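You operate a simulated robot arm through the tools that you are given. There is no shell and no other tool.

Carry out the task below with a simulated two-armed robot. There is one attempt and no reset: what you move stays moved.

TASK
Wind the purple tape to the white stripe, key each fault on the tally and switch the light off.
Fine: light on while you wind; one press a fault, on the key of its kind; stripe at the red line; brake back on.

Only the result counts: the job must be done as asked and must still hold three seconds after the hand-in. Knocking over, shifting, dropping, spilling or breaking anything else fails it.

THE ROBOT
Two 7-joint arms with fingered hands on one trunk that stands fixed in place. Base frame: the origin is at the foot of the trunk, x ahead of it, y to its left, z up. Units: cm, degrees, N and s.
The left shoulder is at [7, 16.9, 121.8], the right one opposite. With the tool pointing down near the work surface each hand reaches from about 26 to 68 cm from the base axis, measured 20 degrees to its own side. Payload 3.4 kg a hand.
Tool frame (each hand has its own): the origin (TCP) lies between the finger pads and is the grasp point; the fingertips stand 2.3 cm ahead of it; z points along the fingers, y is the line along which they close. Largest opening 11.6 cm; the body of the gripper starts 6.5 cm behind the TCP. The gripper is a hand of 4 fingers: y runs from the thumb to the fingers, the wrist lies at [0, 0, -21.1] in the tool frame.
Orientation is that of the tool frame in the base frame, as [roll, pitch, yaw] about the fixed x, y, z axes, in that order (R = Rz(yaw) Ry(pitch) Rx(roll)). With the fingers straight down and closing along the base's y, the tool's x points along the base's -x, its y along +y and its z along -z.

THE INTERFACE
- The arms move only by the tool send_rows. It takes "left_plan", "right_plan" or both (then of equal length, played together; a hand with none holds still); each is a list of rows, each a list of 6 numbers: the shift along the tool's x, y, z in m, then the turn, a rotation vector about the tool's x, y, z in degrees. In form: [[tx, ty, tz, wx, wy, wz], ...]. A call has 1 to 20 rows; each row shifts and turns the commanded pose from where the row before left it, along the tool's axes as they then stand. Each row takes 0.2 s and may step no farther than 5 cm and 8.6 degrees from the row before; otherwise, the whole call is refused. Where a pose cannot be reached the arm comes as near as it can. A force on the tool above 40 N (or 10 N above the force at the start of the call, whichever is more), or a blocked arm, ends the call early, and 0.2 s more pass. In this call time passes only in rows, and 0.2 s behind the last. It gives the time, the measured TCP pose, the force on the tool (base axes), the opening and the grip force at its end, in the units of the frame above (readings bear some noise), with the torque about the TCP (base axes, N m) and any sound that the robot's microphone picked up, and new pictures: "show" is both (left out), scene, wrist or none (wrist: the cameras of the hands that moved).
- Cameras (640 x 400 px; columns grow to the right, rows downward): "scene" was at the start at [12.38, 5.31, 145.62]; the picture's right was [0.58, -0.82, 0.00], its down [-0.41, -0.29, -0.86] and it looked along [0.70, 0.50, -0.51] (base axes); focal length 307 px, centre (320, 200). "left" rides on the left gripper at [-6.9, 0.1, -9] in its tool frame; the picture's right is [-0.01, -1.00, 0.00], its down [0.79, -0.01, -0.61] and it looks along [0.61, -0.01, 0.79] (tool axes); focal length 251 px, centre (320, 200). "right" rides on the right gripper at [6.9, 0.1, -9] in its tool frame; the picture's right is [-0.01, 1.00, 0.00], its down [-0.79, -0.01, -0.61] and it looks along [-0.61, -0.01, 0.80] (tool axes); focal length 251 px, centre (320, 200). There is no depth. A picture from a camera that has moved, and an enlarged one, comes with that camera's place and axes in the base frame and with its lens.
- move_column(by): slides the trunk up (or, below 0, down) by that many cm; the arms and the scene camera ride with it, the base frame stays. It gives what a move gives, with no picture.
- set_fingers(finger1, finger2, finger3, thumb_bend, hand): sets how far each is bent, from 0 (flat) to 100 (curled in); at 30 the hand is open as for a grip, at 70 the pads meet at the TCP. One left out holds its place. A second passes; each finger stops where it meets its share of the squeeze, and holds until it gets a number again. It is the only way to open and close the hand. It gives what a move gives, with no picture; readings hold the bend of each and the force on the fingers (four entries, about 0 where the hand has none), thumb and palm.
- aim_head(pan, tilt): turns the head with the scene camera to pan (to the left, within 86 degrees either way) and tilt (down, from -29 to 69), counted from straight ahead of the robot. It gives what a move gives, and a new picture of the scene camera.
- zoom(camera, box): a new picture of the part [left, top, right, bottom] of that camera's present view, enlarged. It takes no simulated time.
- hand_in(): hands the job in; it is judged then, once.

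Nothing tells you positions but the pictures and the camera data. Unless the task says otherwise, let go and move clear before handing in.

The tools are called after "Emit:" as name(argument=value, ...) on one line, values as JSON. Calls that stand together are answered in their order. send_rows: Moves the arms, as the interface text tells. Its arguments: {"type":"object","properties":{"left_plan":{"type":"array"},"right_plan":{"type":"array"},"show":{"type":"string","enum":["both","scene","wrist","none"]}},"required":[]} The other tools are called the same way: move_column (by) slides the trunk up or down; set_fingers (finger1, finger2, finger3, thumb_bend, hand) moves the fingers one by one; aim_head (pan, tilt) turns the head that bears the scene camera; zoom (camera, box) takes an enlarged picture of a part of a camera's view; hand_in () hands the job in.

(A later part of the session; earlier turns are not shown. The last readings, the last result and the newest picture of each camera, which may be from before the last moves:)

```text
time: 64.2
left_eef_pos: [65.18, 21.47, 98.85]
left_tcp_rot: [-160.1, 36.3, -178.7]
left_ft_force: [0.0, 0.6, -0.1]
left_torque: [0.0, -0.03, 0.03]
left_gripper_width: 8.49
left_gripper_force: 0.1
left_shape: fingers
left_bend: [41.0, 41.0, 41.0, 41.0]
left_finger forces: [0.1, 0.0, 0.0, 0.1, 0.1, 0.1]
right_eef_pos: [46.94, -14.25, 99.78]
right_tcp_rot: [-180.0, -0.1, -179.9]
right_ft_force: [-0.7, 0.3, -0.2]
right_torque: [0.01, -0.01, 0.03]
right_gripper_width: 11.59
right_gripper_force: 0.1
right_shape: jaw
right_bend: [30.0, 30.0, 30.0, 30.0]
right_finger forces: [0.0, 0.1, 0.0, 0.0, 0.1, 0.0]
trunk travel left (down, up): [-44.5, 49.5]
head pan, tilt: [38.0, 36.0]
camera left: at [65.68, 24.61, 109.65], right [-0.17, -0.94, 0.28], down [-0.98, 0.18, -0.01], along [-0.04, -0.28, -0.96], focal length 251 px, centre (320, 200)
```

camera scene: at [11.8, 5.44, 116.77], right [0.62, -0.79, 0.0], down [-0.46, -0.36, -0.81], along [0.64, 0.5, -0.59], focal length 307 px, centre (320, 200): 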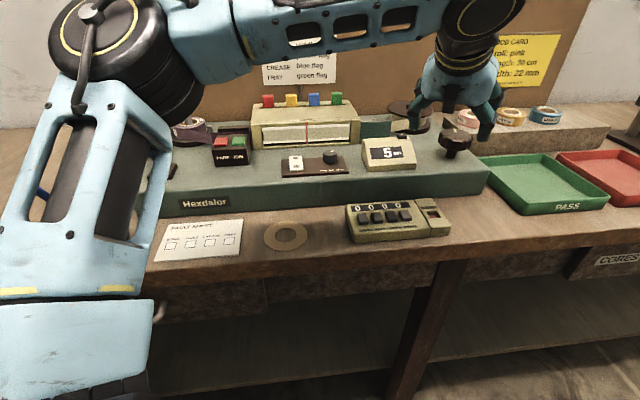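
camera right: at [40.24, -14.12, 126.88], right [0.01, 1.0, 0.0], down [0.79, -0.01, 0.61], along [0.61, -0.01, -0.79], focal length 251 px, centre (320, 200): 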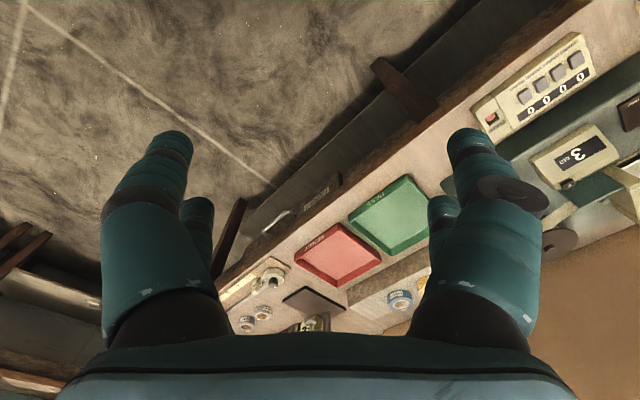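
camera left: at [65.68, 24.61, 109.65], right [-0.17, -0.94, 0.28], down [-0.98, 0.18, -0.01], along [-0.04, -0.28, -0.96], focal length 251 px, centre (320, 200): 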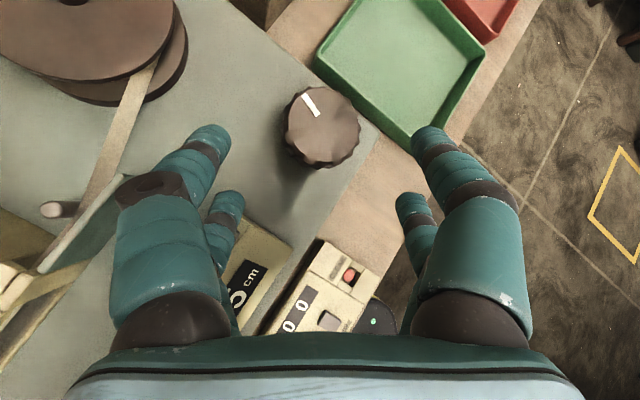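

Emit:
send_rows(left_plan=[[0.0019, 0.0001, 0.0299, 0, 0, 0], [0.0019, 0.0001, 0.0299, 0, 0, 0], [0.0019, 0.0001, 0.0299, 0, 0, 0]], show="wrist")

Emit:
zoom(camera="scene", box=[340, 60, 500, 200])

```text
time: 65.0
left_eef_pos: [69.23, 18.44, 92.77]
left_tcp_rot: [-160.0, 37.4, -178.6]
left_ft_force: [3.4, 3.8, 37.0]
left_torque: [1.87, -0.45, -0.16]
left_gripper_width: 8.51
left_gripper_force: 18.6
left_shape: fingers
left_bend: [41.0, 44.0, 41.0, 41.0]
left_finger forces: [0.0, 37.3, 0.0, 0.1, 0.0, 0.1]
right_eef_pos: [46.6, -14.24, 100.09]
right_tcp_rot: [179.8, 0.4, -179.9]
right_ft_force: [0.6, 0.5, -0.4]
right_torque: [0.01, 0.04, 0.02]
right_gripper_width: 11.6
right_gripper_force: 0.0
right_shape: jaw
right_bend: [30.0, 30.0, 30.0, 30.0]
right_finger forces: [0.0, 0.1, 0.0, 0.0, 0.0, 0.0]
trunk travel left (down, up): [-44.5, 49.5]
head pan, tilt: [38.0, 36.0]
camera left: at [69.62, 21.66, 103.67], right [-0.18, -0.94, 0.28], down [-0.98, 0.18, -0.03], along [-0.02, -0.28, -0.96], focal length 251 px, centre (320, 200)
```

left: 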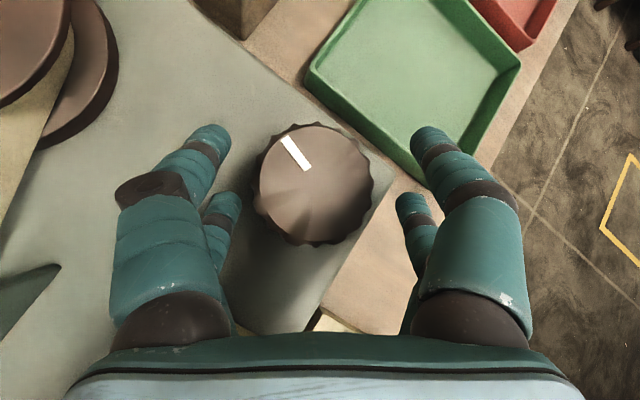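

```text
2.86 times, centred on (420, 130) of scene
camera zoom: at [11.28, 5.3, 116.93], right [0.62, -0.79, 0.0], down [-0.46, -0.36, -0.81], along [0.64, 0.5, -0.58], focal length 878 px, centre (34, 400)
```

zoom: 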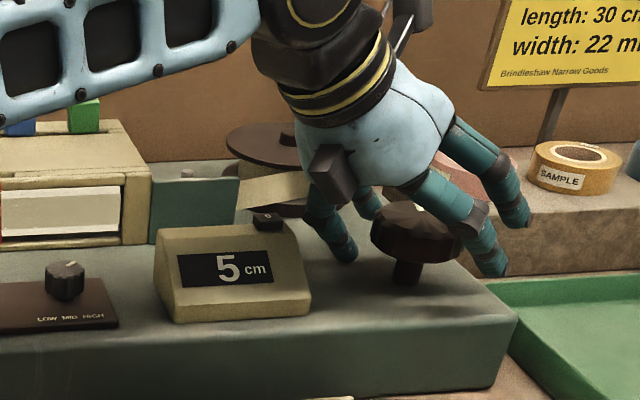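

Finger2's tip is pressing on the deck, whose surface is at about z = 88. I'll lift about 1.4 cm and spin back a little so that finger clears.

Emit:
send_rows(left_plan=[[-0.0083, -0.0038, -0.0106, 0, 0, 0], [0, 0, 0, 0, 0, 5], [0, 0, 0, 0, 0, 5]], show="wrist")

Emit:
zoom(camera="scene", box=[340, 60, 500, 200])

```text
time: 65.8
left_eef_pos: [69.35, 18.69, 93.07]
left_tcp_rot: [-167.8, 39.0, 168.9]
left_ft_force: [-0.4, -0.1, 0.0]
left_torque: [-0.05, -0.04, 0.0]
left_gripper_width: 8.46
left_gripper_force: 0.0
left_shape: fingers
left_bend: [41.0, 41.0, 41.0, 41.0]
left_finger forces: [0.1, 0.1, 0.1, 0.1, 0.0, 0.1]
left hand out of reach, approached as far as the arm can: row 1
right_eef_pos: [47.19, -14.13, 99.71]
right_tcp_rot: [180.0, 0.0, -179.8]
right_ft_force: [0.5, 0.1, 0.4]
right_torque: [0.04, -0.01, -0.02]
right_gripper_width: 11.58
right_gripper_force: 0.1
right_shape: jaw
right_bend: [30.0, 30.0, 30.0, 30.0]
right_finger forces: [0.0, 0.1, 0.0, 0.0, 0.1, 0.0]
trunk travel left (down, up): [-44.5, 49.5]
head pan, tilt: [38.0, 36.0]
camera left: at [69.63, 20.72, 104.03], right [-0.31, -0.93, 0.17], down [-0.95, 0.31, -0.04], along [-0.02, -0.17, -0.98], focal length 251 px, centre (320, 200)
```

left: 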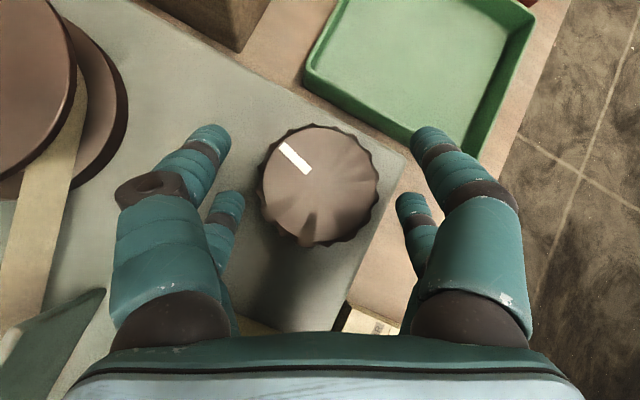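

```text
2.86 times, centred on (420, 130) of scene
camera zoom: at [11.88, 5.45, 116.74], right [0.62, -0.79, 0.0], down [-0.46, -0.36, -0.81], along [0.64, 0.5, -0.59], focal length 878 px, centre (34, 400)
```

zoom: 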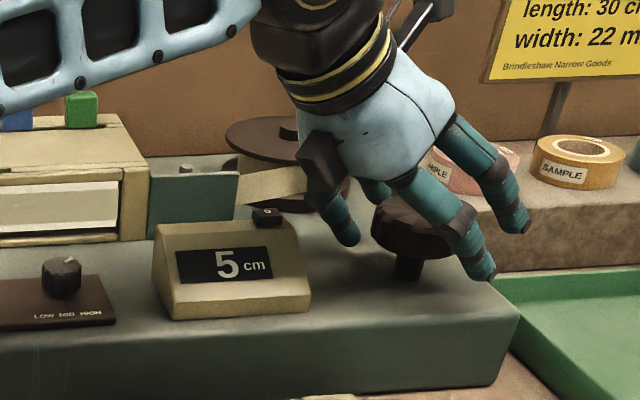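

Emit:
set_fingers(hand="left", finger1=62, finger2=62, finger3=62, thumb_bend=62)

Emit:
send_rows(left_plan=[[0, 0, 0, 0, 0, 8], [0, 0, 0, 0, 0, 8]], show="wrist")

Emit:
zoom(camera="scene", box=[230, 80, 430, 200])

```text
time: 66.8
left_eef_pos: [69.4, 18.71, 92.96]
left_tcp_rot: [-167.7, 38.9, 169.0]
left_ft_force: [-2.0, -1.6, -4.3]
left_torque: [-0.09, 0.07, -0.03]
left_gripper_width: 4.08
left_gripper_force: 10.9
left_shape: fingers
left_bend: [56.0, 54.0, 54.0, 57.0]
left_finger forces: [3.5, 7.4, 5.6, 0.0, 5.1, 0.0]
right_eef_pos: [47.22, -14.0, 99.75]
right_tcp_rot: [179.9, 0.0, -179.9]
right_ft_force: [0.1, -0.4, -0.2]
right_torque: [0.02, -0.02, -0.02]
right_gripper_width: 11.59
right_gripper_force: 0.1
right_shape: jaw
right_bend: [30.0, 30.0, 30.0, 30.0]
right_finger forces: [0.0, 0.0, 0.0, 0.0, 0.0, 0.0]
trunk travel left (down, up): [-44.5, 49.5]
head pan, tilt: [38.0, 36.0]
```

```text
time: 67.5
left_eef_pos: [69.28, 18.52, 92.65]
left_tcp_rot: [178.9, 40.5, 148.1]
left_ft_force: [-3.3, -2.6, -9.6]
left_torque: [-0.55, 0.33, 0.02]
left_gripper_width: 4.01
left_gripper_force: 15.5
left_shape: fingers
left_bend: [56.0, 54.0, 55.0, 58.0]
left_finger forces: [4.6, 12.3, 5.2, 0.0, 8.0, 0.1]
right_eef_pos: [47.16, -14.01, 99.7]
right_tcp_rot: [179.9, -0.1, -179.9]
right_ft_force: [0.0, 0.0, -0.2]
right_torque: [0.0, 0.01, 0.05]
right_gripper_width: 11.56
right_gripper_force: 0.0
right_shape: jaw
right_bend: [30.0, 30.0, 30.0, 30.0]
right_finger forces: [0.0, 0.0, 0.0, 0.1, 0.0, 0.0]
trunk travel left (down, up): [-44.5, 49.5]
head pan, tilt: [38.0, 36.0]
camera left: at [68.92, 18.97, 104.02], right [-0.51, -0.86, -0.01], down [-0.86, 0.51, -0.06], along [0.05, -0.02, -1.0], focal length 251 px, centre (320, 200)
```

left: 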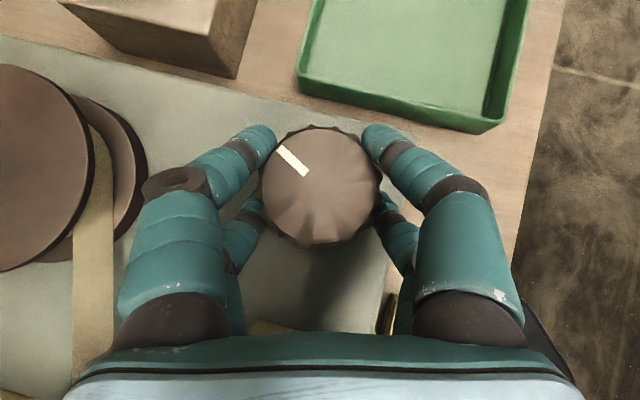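

```text
3.20 times, centred on (330, 140) of scene
camera zoom: at [12.02, 5.46, 116.74], right [0.62, -0.79, 0.0], down [-0.46, -0.36, -0.81], along [0.64, 0.5, -0.59], focal length 984 px, centre (288, 392)
```

zoom: 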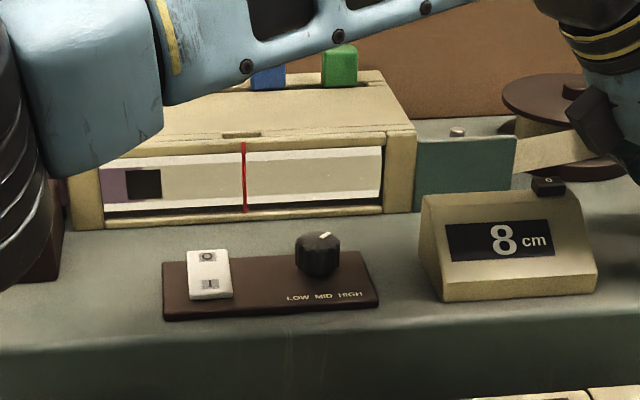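

Spinning works: 8 cm now, and the purple tape's join has entered the window at the left. I'll look closer.

Emit:
zoom(camera="scene", box=[255, 120, 355, 150])

Emit:
send_rows(left_plan=[[0, 0, 0, 0, 0, 8], [0, 0, 0, 0, 0, 8]], show="wrist")

Emit:
zoom(camera="scene", box=[250, 110, 430, 170])

```text
6.40 times, centred on (305, 135) of scene
camera zoom: at [12.02, 5.46, 116.74], right [0.62, -0.79, 0.0], down [-0.46, -0.36, -0.81], along [0.64, 0.5, -0.59], focal length 1967 px, centre (416, 616)
```

zoom: 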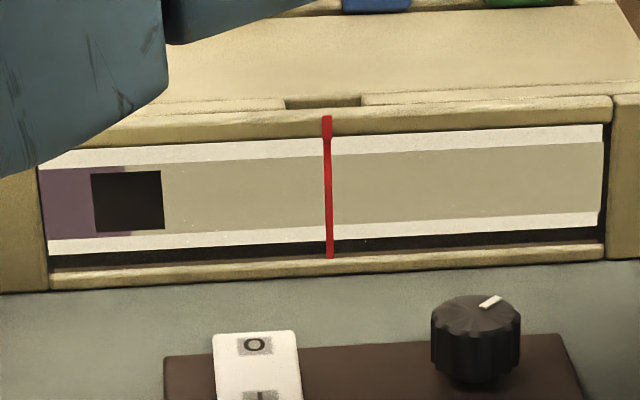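

```text
time: 68.0
left_eef_pos: [69.51, 18.69, 92.89]
left_tcp_rot: [165.6, 38.6, 127.3]
left_ft_force: [-0.2, -2.5, -3.9]
left_torque: [-0.17, 0.13, 0.01]
left_gripper_width: 3.84
left_gripper_force: 11.4
left_shape: fingers
left_bend: [56.0, 54.0, 55.0, 58.0]
left_finger forces: [3.8, 6.3, 5.8, 0.0, 6.1, 0.0]
right_eef_pos: [47.21, -14.04, 99.67]
right_tcp_rot: [180.0, 0.0, -180.0]
right_ft_force: [0.6, 0.0, -1.2]
right_torque: [0.05, 0.0, 0.0]
right_gripper_width: 11.57
right_gripper_force: 0.1
right_shape: jaw
right_bend: [30.0, 30.0, 30.0, 30.0]
right_finger forces: [0.0, 0.0, 0.0, 0.0, 0.0, 0.0]
trunk travel left (down, up): [-44.5, 49.5]
head pan, tilt: [38.0, 36.0]
camera left: at [67.76, 17.43, 103.97], right [-0.67, -0.72, -0.19], down [-0.72, 0.69, -0.04], along [0.16, 0.11, -0.98], focal length 251 px, centre (320, 200)
```

left: 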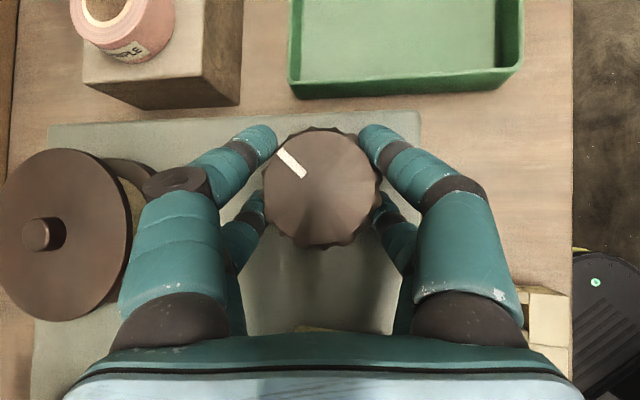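

```text
3.56 times, centred on (340, 140) of scene
camera zoom: at [12.03, 5.41, 116.76], right [0.62, -0.79, 0.0], down [-0.46, -0.36, -0.81], along [0.64, 0.5, -0.59], focal length 1093 px, centre (249, 413)
```

zoom: 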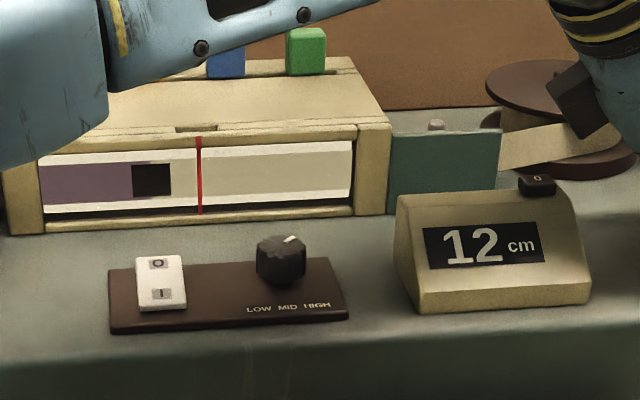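

12 cm now. I'll keep winding clockwise in steps and inspect the window after each.

Emit:
send_rows(left_plan=[[0, 0, 0, 0, 0, 8], [0, 0, 0, 0, 0, 8]], show="none")

Emit:
zoom(camera="scene", box=[250, 110, 430, 170])

Emit:
zoom(camera="scene", box=[255, 140, 355, 175])

```text
time: 68.7
left_eef_pos: [69.18, 18.62, 93.03]
left_tcp_rot: [154.6, 33.0, 108.6]
left_ft_force: [-0.3, -6.5, 2.0]
left_torque: [-0.36, 0.02, -0.08]
left_gripper_width: 3.31
left_gripper_force: 10.0
left_shape: fingers
left_bend: [59.0, 54.0, 56.0, 60.0]
left_finger forces: [2.3, 5.9, 4.2, 0.0, 7.7, 0.0]
right_eef_pos: [47.08, -14.1, 99.66]
right_tcp_rot: [180.0, 0.0, 179.9]
right_ft_force: [-0.2, -0.7, 0.3]
right_torque: [-0.03, 0.01, 0.02]
right_gripper_width: 11.59
right_gripper_force: 0.1
right_shape: jaw
right_bend: [30.0, 30.0, 30.0, 30.0]
right_finger forces: [0.0, 0.0, 0.0, 0.0, 0.0, 0.1]
trunk travel left (down, up): [-44.5, 49.5]
head pan, tilt: [38.0, 36.0]
```

```text
3.56 times, centred on (340, 140) of scene
camera zoom: at [11.85, 5.3, 116.78], right [0.62, -0.79, 0.0], down [-0.46, -0.36, -0.81], along [0.64, 0.5, -0.59], focal length 1093 px, centre (249, 413)
```

zoom: 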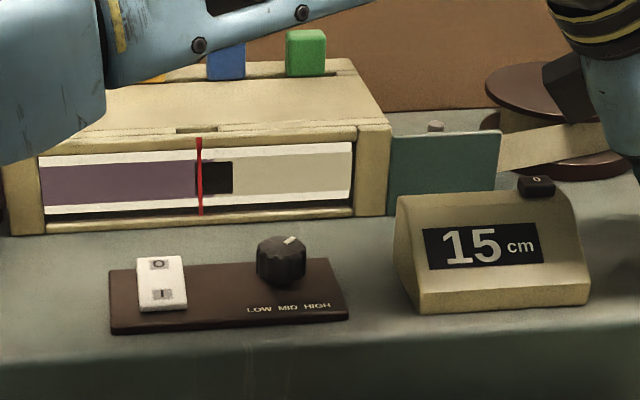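

```text
6.40 times, centred on (305, 158) of scene
camera zoom: at [11.85, 5.3, 116.78], right [0.62, -0.79, 0.0], down [-0.46, -0.36, -0.81], along [0.64, 0.5, -0.59], focal length 1967 px, centre (416, 472)
```

zoom: 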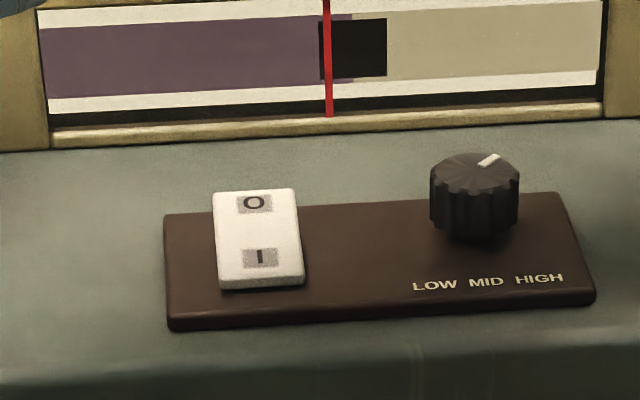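

Emit:
send_rows(left_plan=[[0, 0, 0, 0, 0, 8], [0, 0, 0, 0, 0, 8]], show="wrist")

Emit:
zoom(camera="scene", box=[250, 110, 430, 170])

Emit:
zoom(camera="scene", box=[255, 125, 355, 160])

```text
time: 69.2
left_eef_pos: [69.19, 18.61, 93.03]
left_tcp_rot: [146.8, 25.1, 92.8]
left_ft_force: [-3.3, -6.9, 3.3]
left_torque: [-0.65, 0.33, -0.07]
left_gripper_width: 3.24
left_gripper_force: 14.9
left_shape: fingers
left_bend: [59.0, 55.0, 57.0, 60.0]
left_finger forces: [2.2, 9.5, 3.5, 0.0, 14.6, 0.1]
right_eef_pos: [47.11, -14.21, 99.82]
right_tcp_rot: [-180.0, 0.0, -179.9]
right_ft_force: [0.2, -0.6, -0.3]
right_torque: [0.01, 0.01, 0.04]
right_gripper_width: 11.58
right_gripper_force: 0.0
right_shape: jaw
right_bend: [30.0, 30.0, 30.0, 30.0]
right_finger forces: [0.0, 0.1, 0.0, 0.0, 0.1, 0.0]
trunk travel left (down, up): [-44.5, 49.5]
head pan, tilt: [38.0, 36.0]
camera left: at [64.6, 15.44, 102.63], right [-0.82, -0.28, -0.49], down [-0.38, 0.92, 0.12], along [0.42, 0.29, -0.86], focal length 251 px, centre (320, 200)
```

left: 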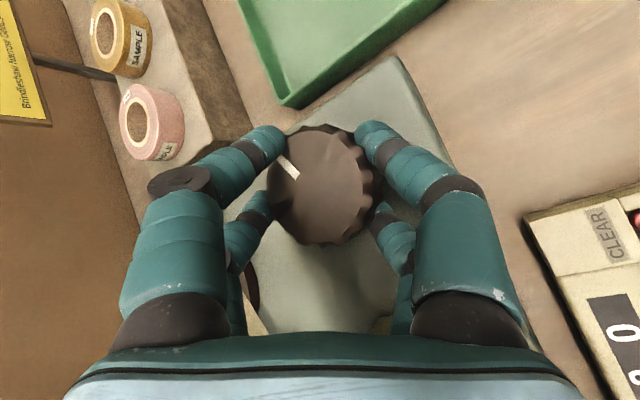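

```text
3.56 times, centred on (340, 140) of scene
camera zoom: at [11.78, 5.32, 116.78], right [0.62, -0.79, 0.0], down [-0.46, -0.36, -0.81], along [0.64, 0.5, -0.59], focal length 1093 px, centre (249, 413)
```

zoom: 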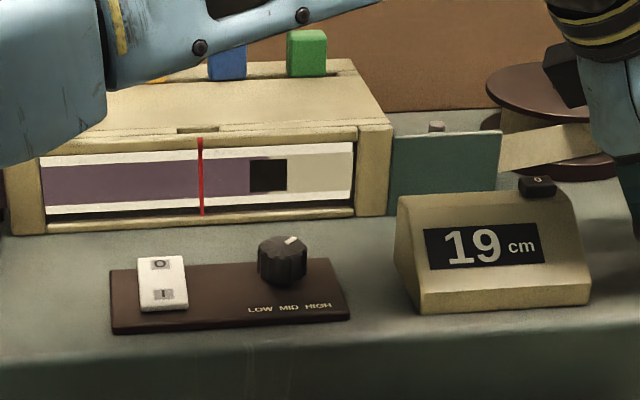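

```text
6.40 times, centred on (305, 142) of scene
camera zoom: at [11.78, 5.32, 116.78], right [0.62, -0.79, 0.0], down [-0.46, -0.36, -0.81], along [0.64, 0.5, -0.59], focal length 1967 px, centre (416, 568)
```

zoom: 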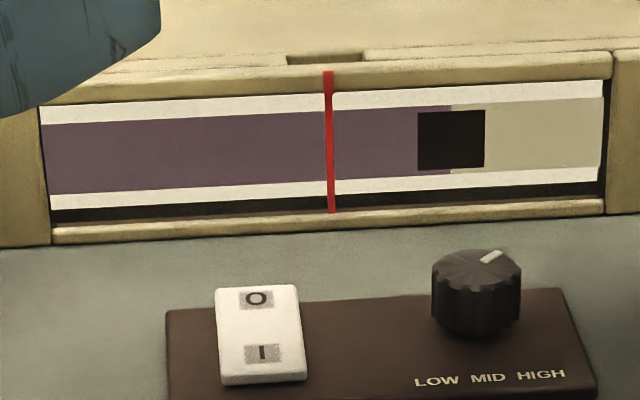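

Emit:
send_rows(left_plan=[[0, 0, 0, 0, 0, 8], [0, 0, 0, 0, 0, 8]], show="none")

Emit:
zoom(camera="scene", box=[250, 110, 430, 170])

Emit:
zoom(camera="scene", box=[255, 125, 355, 160])

Emit:
zoom(camera="left", box=[0, 0, 640, 400])

```text
time: 69.8
left_eef_pos: [69.05, 18.52, 93.13]
left_tcp_rot: [141.9, 15.7, 78.9]
left_ft_force: [-9.4, -8.4, 4.6]
left_torque: [-0.9, 0.72, -0.07]
left_gripper_width: 2.93
left_gripper_force: 21.4
left_shape: fingers
left_bend: [60.0, 53.0, 56.0, 62.0]
left_finger forces: [1.2, 12.1, 5.7, 0.0, 23.4, 0.0]
right_eef_pos: [46.89, -14.23, 99.79]
right_tcp_rot: [179.9, 0.1, -179.9]
right_ft_force: [0.3, -0.2, -0.1]
right_torque: [0.02, -0.01, -0.02]
right_gripper_width: 11.6
right_gripper_force: 0.1
right_shape: jaw
right_bend: [30.0, 30.0, 30.0, 30.0]
right_finger forces: [0.0, 0.1, 0.0, 0.0, 0.0, 0.0]
trunk travel left (down, up): [-44.5, 49.5]
head pan, tilt: [38.0, 36.0]
```

```text
3.56 times, centred on (340, 140) of scene
camera zoom: at [11.62, 5.28, 116.8], right [0.62, -0.79, 0.0], down [-0.46, -0.36, -0.81], along [0.64, 0.5, -0.59], focal length 1093 px, centre (249, 413)
```

zoom: 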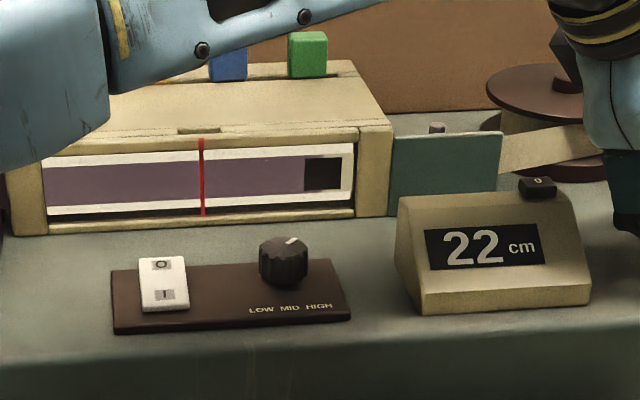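

```text
6.40 times, centred on (305, 142) of scene
camera zoom: at [11.62, 5.28, 116.8], right [0.62, -0.79, 0.0], down [-0.46, -0.36, -0.81], along [0.64, 0.5, -0.59], focal length 1967 px, centre (416, 568)
```

zoom: 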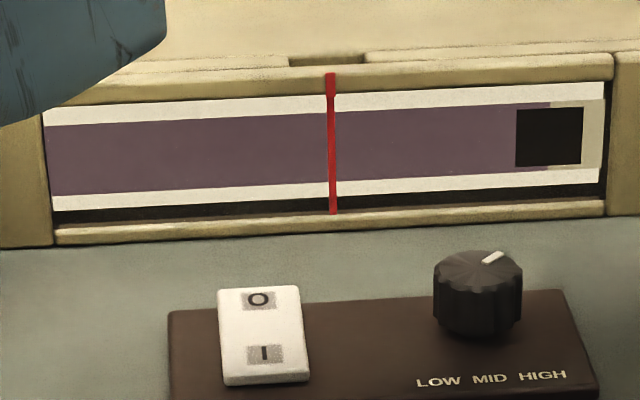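

```text
1.00 times, centred on (320, 200) of left (not enlarged: the box is as wide or as high as the picture)
camera zoom: at [62.92, 15.08, 101.75], right [-0.81, -0.02, -0.59], down [-0.2, 0.95, 0.24], along [0.56, 0.31, -0.77], focal length 251 px, centre (320, 200)
```

zoom: 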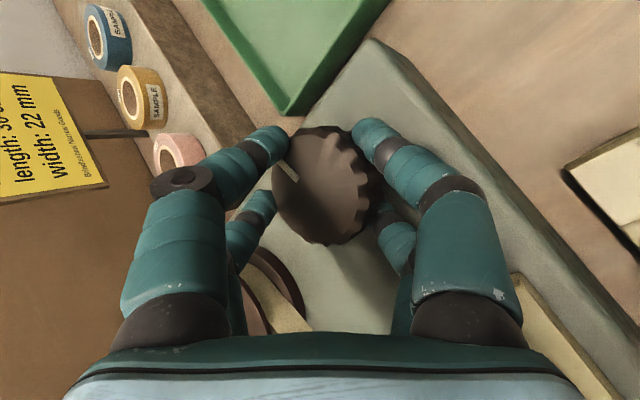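

22 cm and the tape is clean so far. I'll open, spin the hand back 80°, and regrip.

Emit:
set_fingers(hand="left", finger1=42, finger2=42, finger3=42, thumb_bend=42)

Emit:
send_rows(left_plan=[[0, 0, 0, 0, 0, -8], [0, 0, 0, 0, 0, -8], [0, 0, 0, 0, 0, -8], [0, 0, 0, 0, 0, -8], [0, 0, 0, 0, 0, -8], [0, 0, 0, 0, 0, -8], [0, 0, 0, 0, 0, -8], [0, 0, 0, 0, 0, -8], [0, 0, 0, 0, 0, -8], [0, 0, 0, 0, 0, -8]], show="wrist")

Emit:
zoom(camera="scene", box=[250, 110, 430, 170])

```text
time: 70.8
left_eef_pos: [69.23, 18.59, 92.98]
left_tcp_rot: [141.8, 15.8, 79.1]
left_ft_force: [-2.4, -1.6, 12.1]
left_torque: [0.06, 0.28, 0.05]
left_gripper_width: 8.15
left_gripper_force: 5.9
left_shape: fingers
left_bend: [42.0, 42.0, 53.0, 42.0]
left_finger forces: [0.1, 0.0, 12.4, 0.0, 0.1, 0.0]
right_eef_pos: [47.04, -14.16, 99.95]
right_tcp_rot: [180.0, 0.2, -179.9]
right_ft_force: [0.3, 0.4, -0.9]
right_torque: [-0.01, 0.02, 0.02]
right_gripper_width: 11.57
right_gripper_force: 0.1
right_shape: jaw
right_bend: [30.0, 30.0, 30.0, 30.0]
right_finger forces: [0.0, 0.1, 0.1, 0.0, 0.0, 0.0]
trunk travel left (down, up): [-44.5, 49.5]
head pan, tilt: [38.0, 36.0]
```

```text
time: 73.0
left_eef_pos: [69.17, 18.65, 92.86]
left_tcp_rot: [-167.4, 39.0, 169.1]
left_ft_force: [0.4, 0.2, 0.3]
left_torque: [0.0, 0.01, -0.02]
left_gripper_width: 8.13
left_gripper_force: 0.0
left_shape: fingers
left_bend: [42.0, 42.0, 42.0, 42.0]
left_finger forces: [0.0, 0.1, 0.0, 0.0, 0.0, 0.0]
right_eef_pos: [47.15, -14.1, 99.82]
right_tcp_rot: [180.0, 0.0, -179.9]
right_ft_force: [0.0, -0.5, -1.2]
right_torque: [0.03, 0.03, -0.01]
right_gripper_width: 11.57
right_gripper_force: 0.1
right_shape: jaw
right_bend: [30.0, 30.0, 30.0, 30.0]
right_finger forces: [0.1, 0.0, 0.0, 0.0, 0.1, 0.0]
trunk travel left (down, up): [-44.5, 49.5]
head pan, tilt: [38.0, 36.0]
camera left: at [69.53, 20.82, 103.99], right [-0.31, -0.93, 0.17], down [-0.95, 0.31, -0.04], along [-0.02, -0.18, -0.98], focal length 251 px, centre (320, 200)
```

left: 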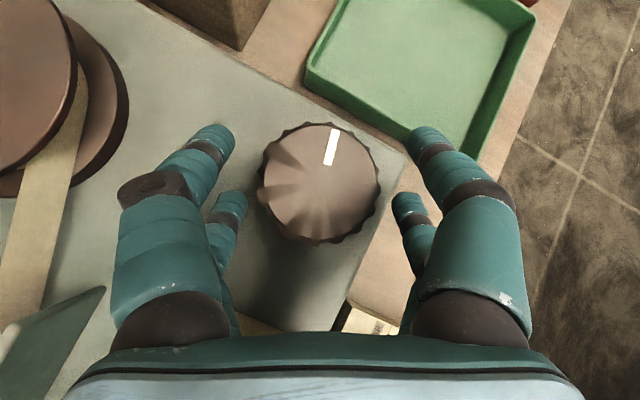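

```text
3.56 times, centred on (340, 140) of scene
camera zoom: at [11.92, 5.46, 116.76], right [0.62, -0.79, 0.0], down [-0.46, -0.36, -0.81], along [0.64, 0.5, -0.59], focal length 1093 px, centre (249, 413)
```

zoom: 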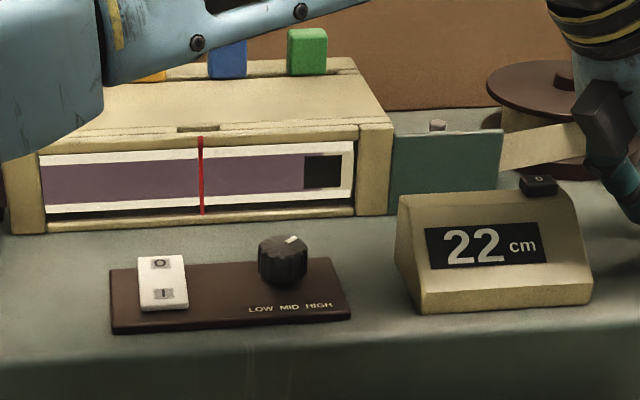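

Emit:
set_fingers(hand="left", finger1=62, finger2=62, finger3=62, thumb_bend=62)

Emit:
send_rows(left_plan=[[0, 0, 0, 0, 0, 8], [0, 0, 0, 0, 0, 8]], show="none")

Emit:
zoom(camera="scene", box=[250, 110, 430, 170])

Emit:
zoom(camera="scene", box=[255, 125, 355, 160])

```text
time: 74.0
left_eef_pos: [69.27, 18.74, 92.92]
left_tcp_rot: [-167.5, 39.1, 169.0]
left_ft_force: [-0.6, -1.6, -2.1]
left_torque: [-0.1, 0.03, -0.04]
left_gripper_width: 4.25
left_gripper_force: 11.1
left_shape: fingers
left_bend: [55.0, 54.0, 55.0, 56.0]
left_finger forces: [4.4, 6.5, 5.0, 0.1, 6.5, 0.1]
right_eef_pos: [47.21, -14.11, 99.76]
right_tcp_rot: [-179.9, 0.0, -179.9]
right_ft_force: [0.0, 0.2, 0.0]
right_torque: [0.02, 0.0, -0.01]
right_gripper_width: 11.59
right_gripper_force: 0.1
right_shape: jaw
right_bend: [30.0, 30.0, 30.0, 30.0]
right_finger forces: [0.1, 0.0, 0.0, 0.0, 0.0, 0.0]
trunk travel left (down, up): [-44.5, 49.5]
head pan, tilt: [38.0, 36.0]
```

```text
time: 74.7
left_eef_pos: [69.29, 18.7, 92.84]
left_tcp_rot: [178.9, 40.5, 148.1]
left_ft_force: [-4.0, -2.2, -10.0]
left_torque: [-0.49, 0.35, -0.02]
left_gripper_width: 4.1
left_gripper_force: 14.7
left_shape: fingers
left_bend: [56.0, 54.0, 55.0, 57.0]
left_finger forces: [4.1, 11.8, 5.4, 0.0, 8.5, 0.0]
right_eef_pos: [47.32, -13.97, 99.83]
right_tcp_rot: [180.0, 0.0, -180.0]
right_ft_force: [-0.6, -0.1, 0.8]
right_torque: [0.03, -0.03, 0.0]
right_gripper_width: 11.58
right_gripper_force: 0.0
right_shape: jaw
right_bend: [30.0, 30.0, 30.0, 30.0]
right_finger forces: [0.1, 0.0, 0.0, 0.1, 0.1, 0.0]
trunk travel left (down, up): [-44.5, 49.5]
head pan, tilt: [38.0, 36.0]
```

```text
3.56 times, centred on (340, 140) of scene
camera zoom: at [12.03, 5.46, 116.73], right [0.62, -0.79, 0.0], down [-0.46, -0.36, -0.81], along [0.64, 0.5, -0.59], focal length 1093 px, centre (249, 413)
```

zoom: 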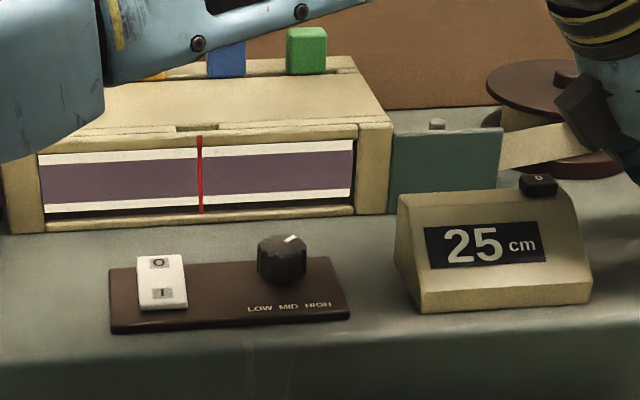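

```text
6.40 times, centred on (305, 142) of scene
camera zoom: at [12.03, 5.46, 116.73], right [0.62, -0.79, 0.0], down [-0.46, -0.36, -0.81], along [0.64, 0.5, -0.59], focal length 1967 px, centre (416, 568)
```

zoom: 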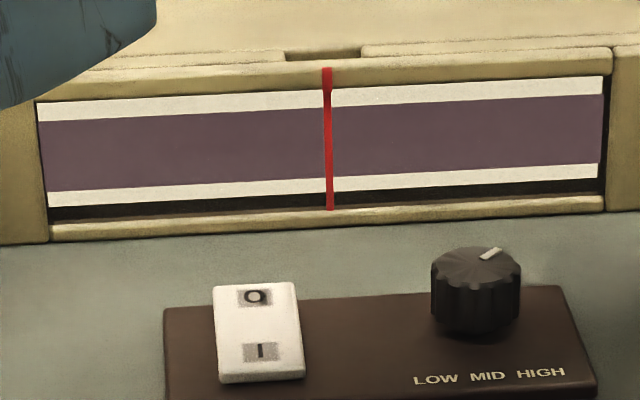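

Emit:
send_rows(left_plan=[[0, 0, 0, 0, 0, 8], [0, 0, 0, 0, 0, 8], [0, 0, 0, 0, 0, 8]], show="none")

Emit:
zoom(camera="scene", box=[250, 110, 430, 170])

Emit:
zoom(camera="scene", box=[255, 125, 355, 160])

```text
time: 75.5
left_eef_pos: [69.31, 18.72, 93.13]
left_tcp_rot: [159.7, 36.1, 117.7]
left_ft_force: [-3.4, -4.1, 3.6]
left_torque: [-0.28, 0.05, -0.05]
left_gripper_width: 3.3
left_gripper_force: 10.5
left_shape: fingers
left_bend: [59.0, 54.0, 55.0, 59.0]
left_finger forces: [2.4, 6.1, 4.9, 0.1, 6.6, 0.1]
right_eef_pos: [47.09, -14.16, 99.85]
right_tcp_rot: [-180.0, 0.0, 180.0]
right_ft_force: [-0.5, 0.6, 0.6]
right_torque: [0.02, 0.02, -0.01]
right_gripper_width: 11.54
right_gripper_force: 0.1
right_shape: jaw
right_bend: [30.0, 30.0, 30.0, 30.0]
right_finger forces: [0.0, 0.1, 0.0, 0.0, 0.0, 0.0]
trunk travel left (down, up): [-44.5, 49.5]
head pan, tilt: [38.0, 36.0]
```

```text
3.56 times, centred on (340, 140) of scene
camera zoom: at [11.84, 5.37, 116.78], right [0.62, -0.79, 0.0], down [-0.46, -0.36, -0.81], along [0.64, 0.5, -0.59], focal length 1093 px, centre (249, 413)
```

zoom: 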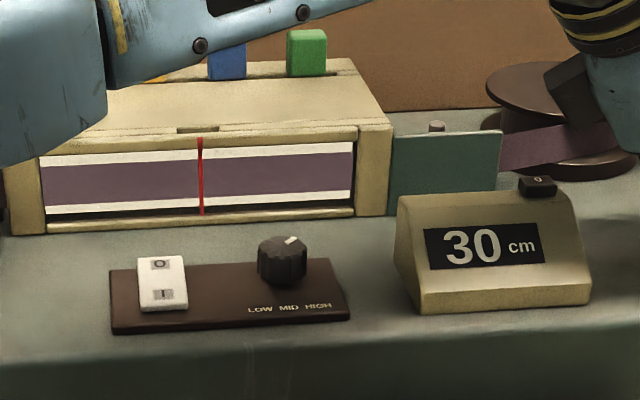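

```text
6.40 times, centred on (305, 142) of scene
camera zoom: at [11.84, 5.37, 116.78], right [0.62, -0.79, 0.0], down [-0.46, -0.36, -0.81], along [0.64, 0.5, -0.59], focal length 1967 px, centre (416, 568)
```

zoom: 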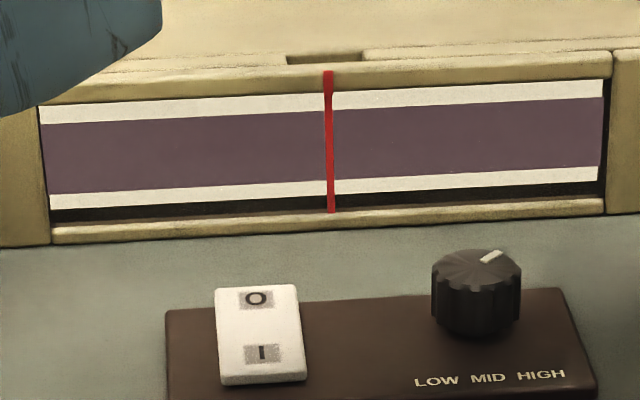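

Emit:
send_rows(left_plan=[[0, 0, 0, 0, 0, 8], [0, 0, 0, 0, 0, 8], [0, 0, 0, 0, 0, 8]], show="none")

Emit:
zoom(camera="scene", box=[250, 110, 430, 170])

Emit:
zoom(camera="scene", box=[255, 125, 355, 160])

```text
time: 76.2
left_eef_pos: [69.22, 18.72, 93.09]
left_tcp_rot: [146.8, 25.0, 92.8]
left_ft_force: [-2.8, -6.4, 2.3]
left_torque: [-0.66, 0.4, -0.03]
left_gripper_width: 3.01
left_gripper_force: 14.8
left_shape: fingers
left_bend: [60.0, 54.0, 57.0, 60.0]
left_finger forces: [1.2, 10.2, 3.7, 0.0, 14.5, 0.1]
right_eef_pos: [47.14, -14.15, 99.8]
right_tcp_rot: [179.9, 0.0, 179.9]
right_ft_force: [-0.4, -0.6, 0.6]
right_torque: [0.03, -0.01, 0.0]
right_gripper_width: 11.61
right_gripper_force: 0.0
right_shape: jaw
right_bend: [30.0, 30.0, 30.0, 30.0]
right_finger forces: [0.1, 0.0, 0.1, 0.0, 0.0, 0.0]
trunk travel left (down, up): [-44.5, 49.5]
head pan, tilt: [38.0, 36.0]
```

```text
3.56 times, centred on (340, 140) of scene
camera zoom: at [11.81, 5.31, 116.78], right [0.62, -0.79, 0.0], down [-0.46, -0.36, -0.81], along [0.64, 0.5, -0.59], focal length 1093 px, centre (249, 413)
```

zoom: 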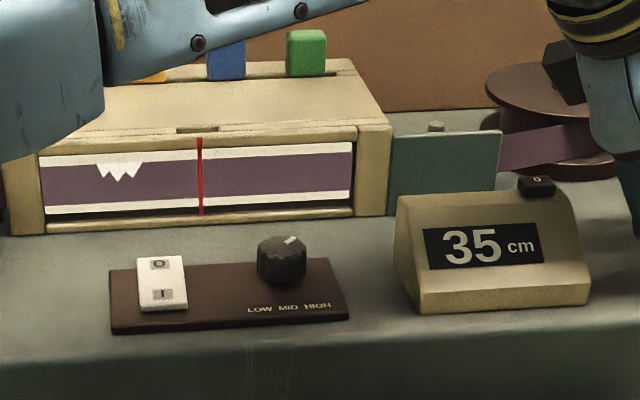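

```text
6.40 times, centred on (305, 142) of scene
camera zoom: at [11.81, 5.31, 116.78], right [0.62, -0.79, 0.0], down [-0.46, -0.36, -0.81], along [0.64, 0.5, -0.59], focal length 1967 px, centre (416, 568)
```

zoom: 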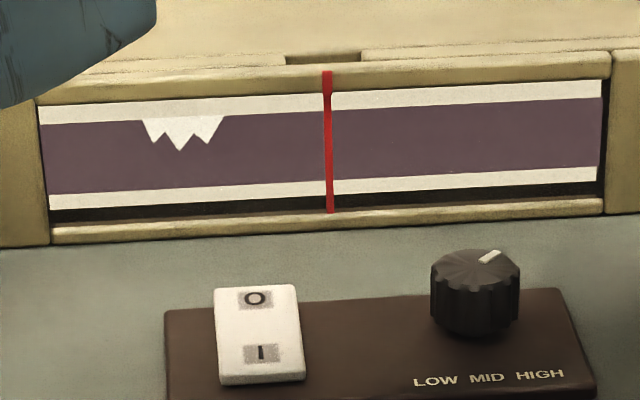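

First fault: a FRAY, a ragged upper edge, now left of the line. I'll continue.

Emit:
send_rows(left_plan=[[0, 0, 0, 0, 0, 8], [0, 0, 0, 0, 0, 8]], show="none")

Emit:
zoom(camera="scene", box=[255, 125, 355, 160])

Emit:
set_fingers(hand="left", finger1=45, finger2=45, finger3=48, thumb_bend=45)

Emit:
send_rows(left_plan=[[0, 0, 0, 0, 0, -8], [0, 0, 0, 0, 0, -8], [0, 0, 0, 0, 0, -8], [0, 0, 0, 0, 0, -8], [0, 0, 0, 0, 0, -8], [0, 0, 0, 0, 0, -8], [0, 0, 0, 0, 0, -8], [0, 0, 0, 0, 0, -8], [0, 0, 0, 0, 0, -8], [0, 0, 0, 0, 0, -8]], show="wrist")

Emit:
zoom(camera="scene", box=[250, 110, 430, 170])

```text
time: 76.8
left_eef_pos: [69.01, 18.56, 93.24]
left_tcp_rot: [141.9, 15.6, 78.8]
left_ft_force: [-9.5, -8.1, 7.0]
left_torque: [-0.78, 0.44, -0.11]
left_gripper_width: 2.79
left_gripper_force: 18.3
left_shape: fingers
left_bend: [61.0, 53.0, 56.0, 62.0]
left_finger forces: [0.6, 8.6, 6.1, 0.0, 21.0, 0.0]
right_eef_pos: [46.85, -14.35, 99.9]
right_tcp_rot: [179.9, 0.2, -179.9]
right_ft_force: [-0.1, -0.4, -0.4]
right_torque: [0.02, 0.03, 0.03]
right_gripper_width: 11.61
right_gripper_force: 0.1
right_shape: jaw
right_bend: [30.0, 30.0, 30.0, 30.0]
right_finger forces: [0.0, 0.0, 0.0, 0.0, 0.0, 0.0]
trunk travel left (down, up): [-44.5, 49.5]
head pan, tilt: [38.0, 36.0]
```

```text
6.40 times, centred on (305, 142) of scene
camera zoom: at [11.61, 5.25, 116.81], right [0.62, -0.79, 0.0], down [-0.46, -0.36, -0.81], along [0.64, 0.5, -0.59], focal length 1967 px, centre (416, 568)
```

zoom: 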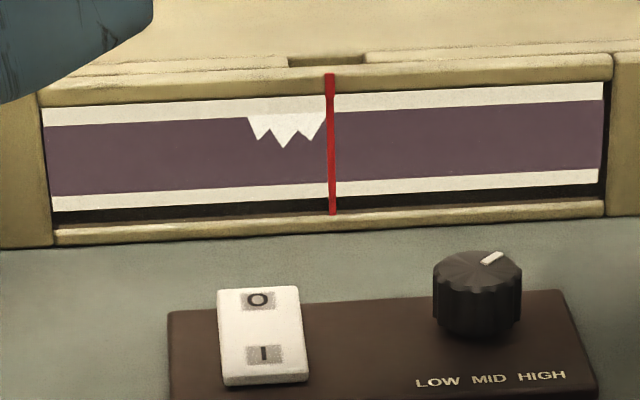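

```text
time: 77.8
left_eef_pos: [69.17, 18.9, 93.09]
left_tcp_rot: [141.9, 15.9, 79.2]
left_ft_force: [-0.5, 2.6, 6.6]
left_torque: [0.2, 0.09, -0.04]
left_gripper_width: 7.23
left_gripper_force: 3.3
left_shape: fingers
left_bend: [45.0, 45.0, 53.0, 45.0]
left_finger forces: [0.0, 0.0, 6.7, 0.0, 0.1, 0.0]
right_eef_pos: [47.0, -13.92, 99.84]
right_tcp_rot: [-180.0, 0.1, -179.9]
right_ft_force: [0.6, -0.9, 0.3]
right_torque: [-0.01, -0.01, -0.01]
right_gripper_width: 11.6
right_gripper_force: 0.1
right_shape: jaw
right_bend: [30.0, 30.0, 30.0, 30.0]
right_finger forces: [0.0, 0.0, 0.1, 0.1, 0.1, 0.0]
trunk travel left (down, up): [-44.5, 49.5]
head pan, tilt: [38.0, 36.0]
```

```text
time: 80.0
left_eef_pos: [69.44, 18.8, 92.89]
left_tcp_rot: [-167.5, 39.2, 169.2]
left_ft_force: [0.3, -0.9, -0.2]
left_torque: [0.0, 0.0, 0.02]
left_gripper_width: 7.24
left_gripper_force: 0.1
left_shape: fingers
left_bend: [45.0, 45.0, 48.0, 45.0]
left_finger forces: [0.1, 0.0, 0.0, 0.1, 0.1, 0.1]
right_eef_pos: [47.2, -14.06, 99.75]
right_tcp_rot: [-179.9, 0.0, -179.9]
right_ft_force: [-0.5, -0.1, 0.0]
right_torque: [0.02, 0.01, -0.01]
right_gripper_width: 11.59
right_gripper_force: 0.0
right_shape: jaw
right_bend: [30.0, 30.0, 30.0, 30.0]
right_finger forces: [0.1, 0.0, 0.0, 0.0, 0.0, 0.1]
trunk travel left (down, up): [-44.5, 49.5]
head pan, tilt: [38.0, 36.0]
camera left: at [69.65, 20.86, 103.93], right [-0.31, -0.93, 0.17], down [-0.95, 0.31, -0.04], along [-0.02, -0.18, -0.98], focal length 251 px, centre (320, 200)
```

left: 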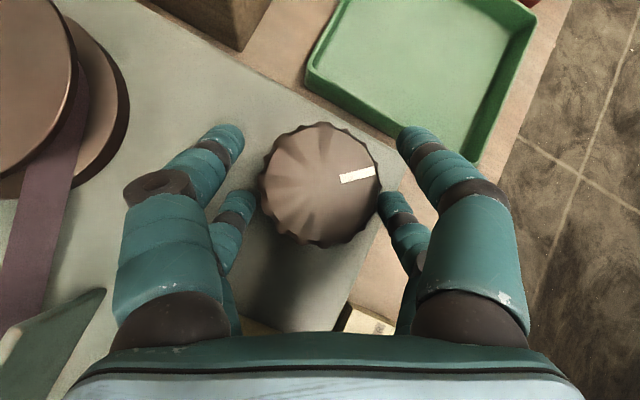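

```text
3.56 times, centred on (340, 140) of scene
camera zoom: at [11.93, 5.46, 116.76], right [0.62, -0.79, 0.0], down [-0.46, -0.36, -0.81], along [0.64, 0.5, -0.59], focal length 1093 px, centre (249, 413)
```

zoom: 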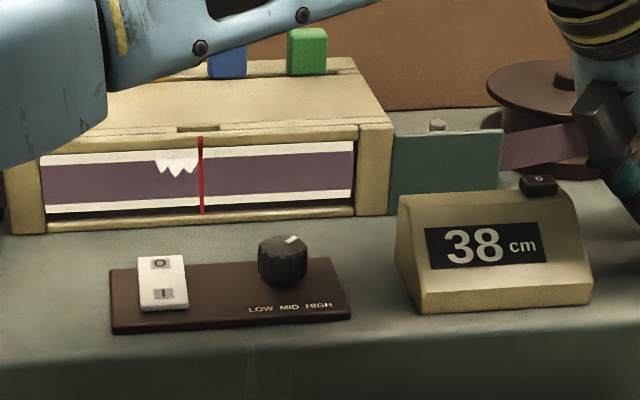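

Emit:
set_fingers(hand="left", finger1=62, finger2=62, finger3=62, thumb_bend=62)

Emit:
send_rows(left_plan=[[0, 0, 0, 0, 0, 8], [0, 0, 0, 0, 0, 8]], show="none")

Emit:
zoom(camera="scene", box=[255, 125, 355, 160])

Emit:
send_rows(left_plan=[[0, 0, 0, 0, 0, 8], [0, 0, 0, 0, 0, 8]], show="none")

Emit:
zoom(camera="scene", box=[255, 125, 355, 160])

Emit:
zoom(camera="scene", box=[250, 110, 430, 170])

```text
time: 81.0
left_eef_pos: [69.36, 18.78, 92.78]
left_tcp_rot: [-167.6, 39.1, 169.0]
left_ft_force: [-1.4, -3.9, -2.8]
left_torque: [-0.13, 0.07, -0.07]
left_gripper_width: 4.17
left_gripper_force: 11.6
left_shape: fingers
left_bend: [56.0, 55.0, 54.0, 56.0]
left_finger forces: [3.5, 6.5, 5.9, 0.0, 6.7, 0.1]
right_eef_pos: [47.16, -14.14, 99.83]
right_tcp_rot: [179.9, 0.0, 180.0]
right_ft_force: [-0.3, 0.7, -0.1]
right_torque: [0.02, -0.01, 0.02]
right_gripper_width: 11.6
right_gripper_force: 0.1
right_shape: jaw
right_bend: [30.0, 30.0, 30.0, 30.0]
right_finger forces: [0.0, 0.0, 0.1, 0.0, 0.0, 0.0]
trunk travel left (down, up): [-44.5, 49.5]
head pan, tilt: [38.0, 36.0]
```

```text
time: 81.7
left_eef_pos: [69.44, 18.78, 92.84]
left_tcp_rot: [178.9, 40.5, 148.1]
left_ft_force: [-1.0, -4.7, -7.1]
left_torque: [-0.57, 0.3, -0.02]
left_gripper_width: 4.05
left_gripper_force: 15.2
left_shape: fingers
left_bend: [56.0, 55.0, 55.0, 57.0]
left_finger forces: [4.4, 11.0, 5.3, 0.1, 10.0, 0.0]
right_eef_pos: [47.16, -14.19, 99.7]
right_tcp_rot: [180.0, -0.1, 180.0]
right_ft_force: [1.0, -1.0, 0.1]
right_torque: [-0.03, 0.02, -0.03]
right_gripper_width: 11.61
right_gripper_force: 0.0
right_shape: jaw
right_bend: [30.0, 30.0, 30.0, 30.0]
right_finger forces: [0.0, 0.0, 0.0, 0.0, 0.1, 0.1]
trunk travel left (down, up): [-44.5, 49.5]
head pan, tilt: [38.0, 36.0]
```

```text
6.40 times, centred on (305, 142) of scene
camera zoom: at [12.02, 5.41, 116.74], right [0.62, -0.79, 0.0], down [-0.46, -0.36, -0.81], along [0.64, 0.5, -0.59], focal length 1967 px, centre (416, 568)
```

zoom: 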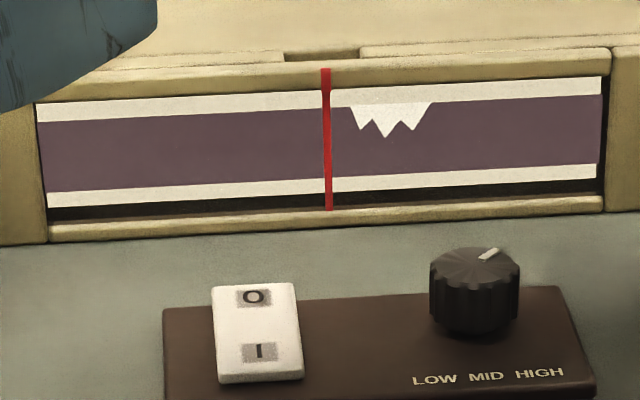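

```text
time: 82.2
left_eef_pos: [69.39, 18.77, 92.92]
left_tcp_rot: [165.7, 38.5, 127.4]
left_ft_force: [0.5, -3.3, -4.6]
left_torque: [-0.17, 0.19, 0.01]
left_gripper_width: 3.96
left_gripper_force: 12.3
left_shape: fingers
left_bend: [55.0, 55.0, 56.0, 58.0]
left_finger forces: [4.8, 6.3, 6.0, 0.0, 7.4, 0.1]
right_eef_pos: [47.3, -14.14, 99.71]
right_tcp_rot: [179.9, -0.1, -179.8]
right_ft_force: [1.1, -0.1, -0.5]
right_torque: [0.01, -0.04, 0.04]
right_gripper_width: 11.6
right_gripper_force: 0.0
right_shape: jaw
right_bend: [30.0, 30.0, 30.0, 30.0]
right_finger forces: [0.1, 0.0, 0.0, 0.0, 0.0, 0.0]
trunk travel left (down, up): [-44.5, 49.5]
head pan, tilt: [38.0, 36.0]
```

```text
6.40 times, centred on (305, 142) of scene
camera zoom: at [12.03, 5.39, 116.75], right [0.62, -0.79, 0.0], down [-0.46, -0.36, -0.81], along [0.64, 0.5, -0.59], focal length 1967 px, centre (416, 568)
```

zoom: 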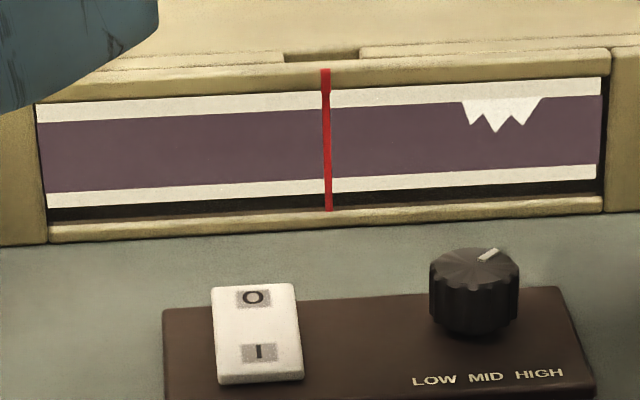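

```text
3.56 times, centred on (340, 140) of scene
camera zoom: at [12.03, 5.39, 116.75], right [0.62, -0.79, 0.0], down [-0.46, -0.36, -0.81], along [0.64, 0.5, -0.59], focal length 1093 px, centre (249, 413)
```

zoom: 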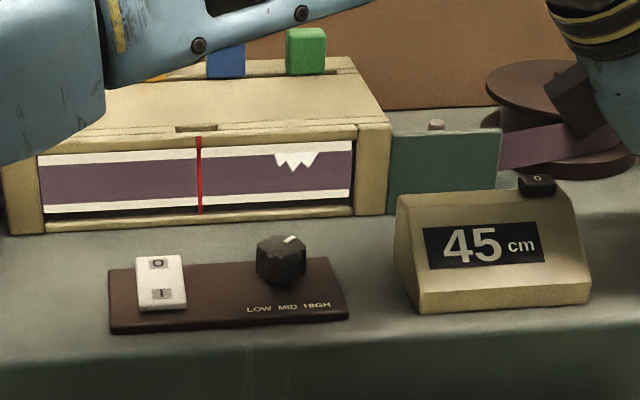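

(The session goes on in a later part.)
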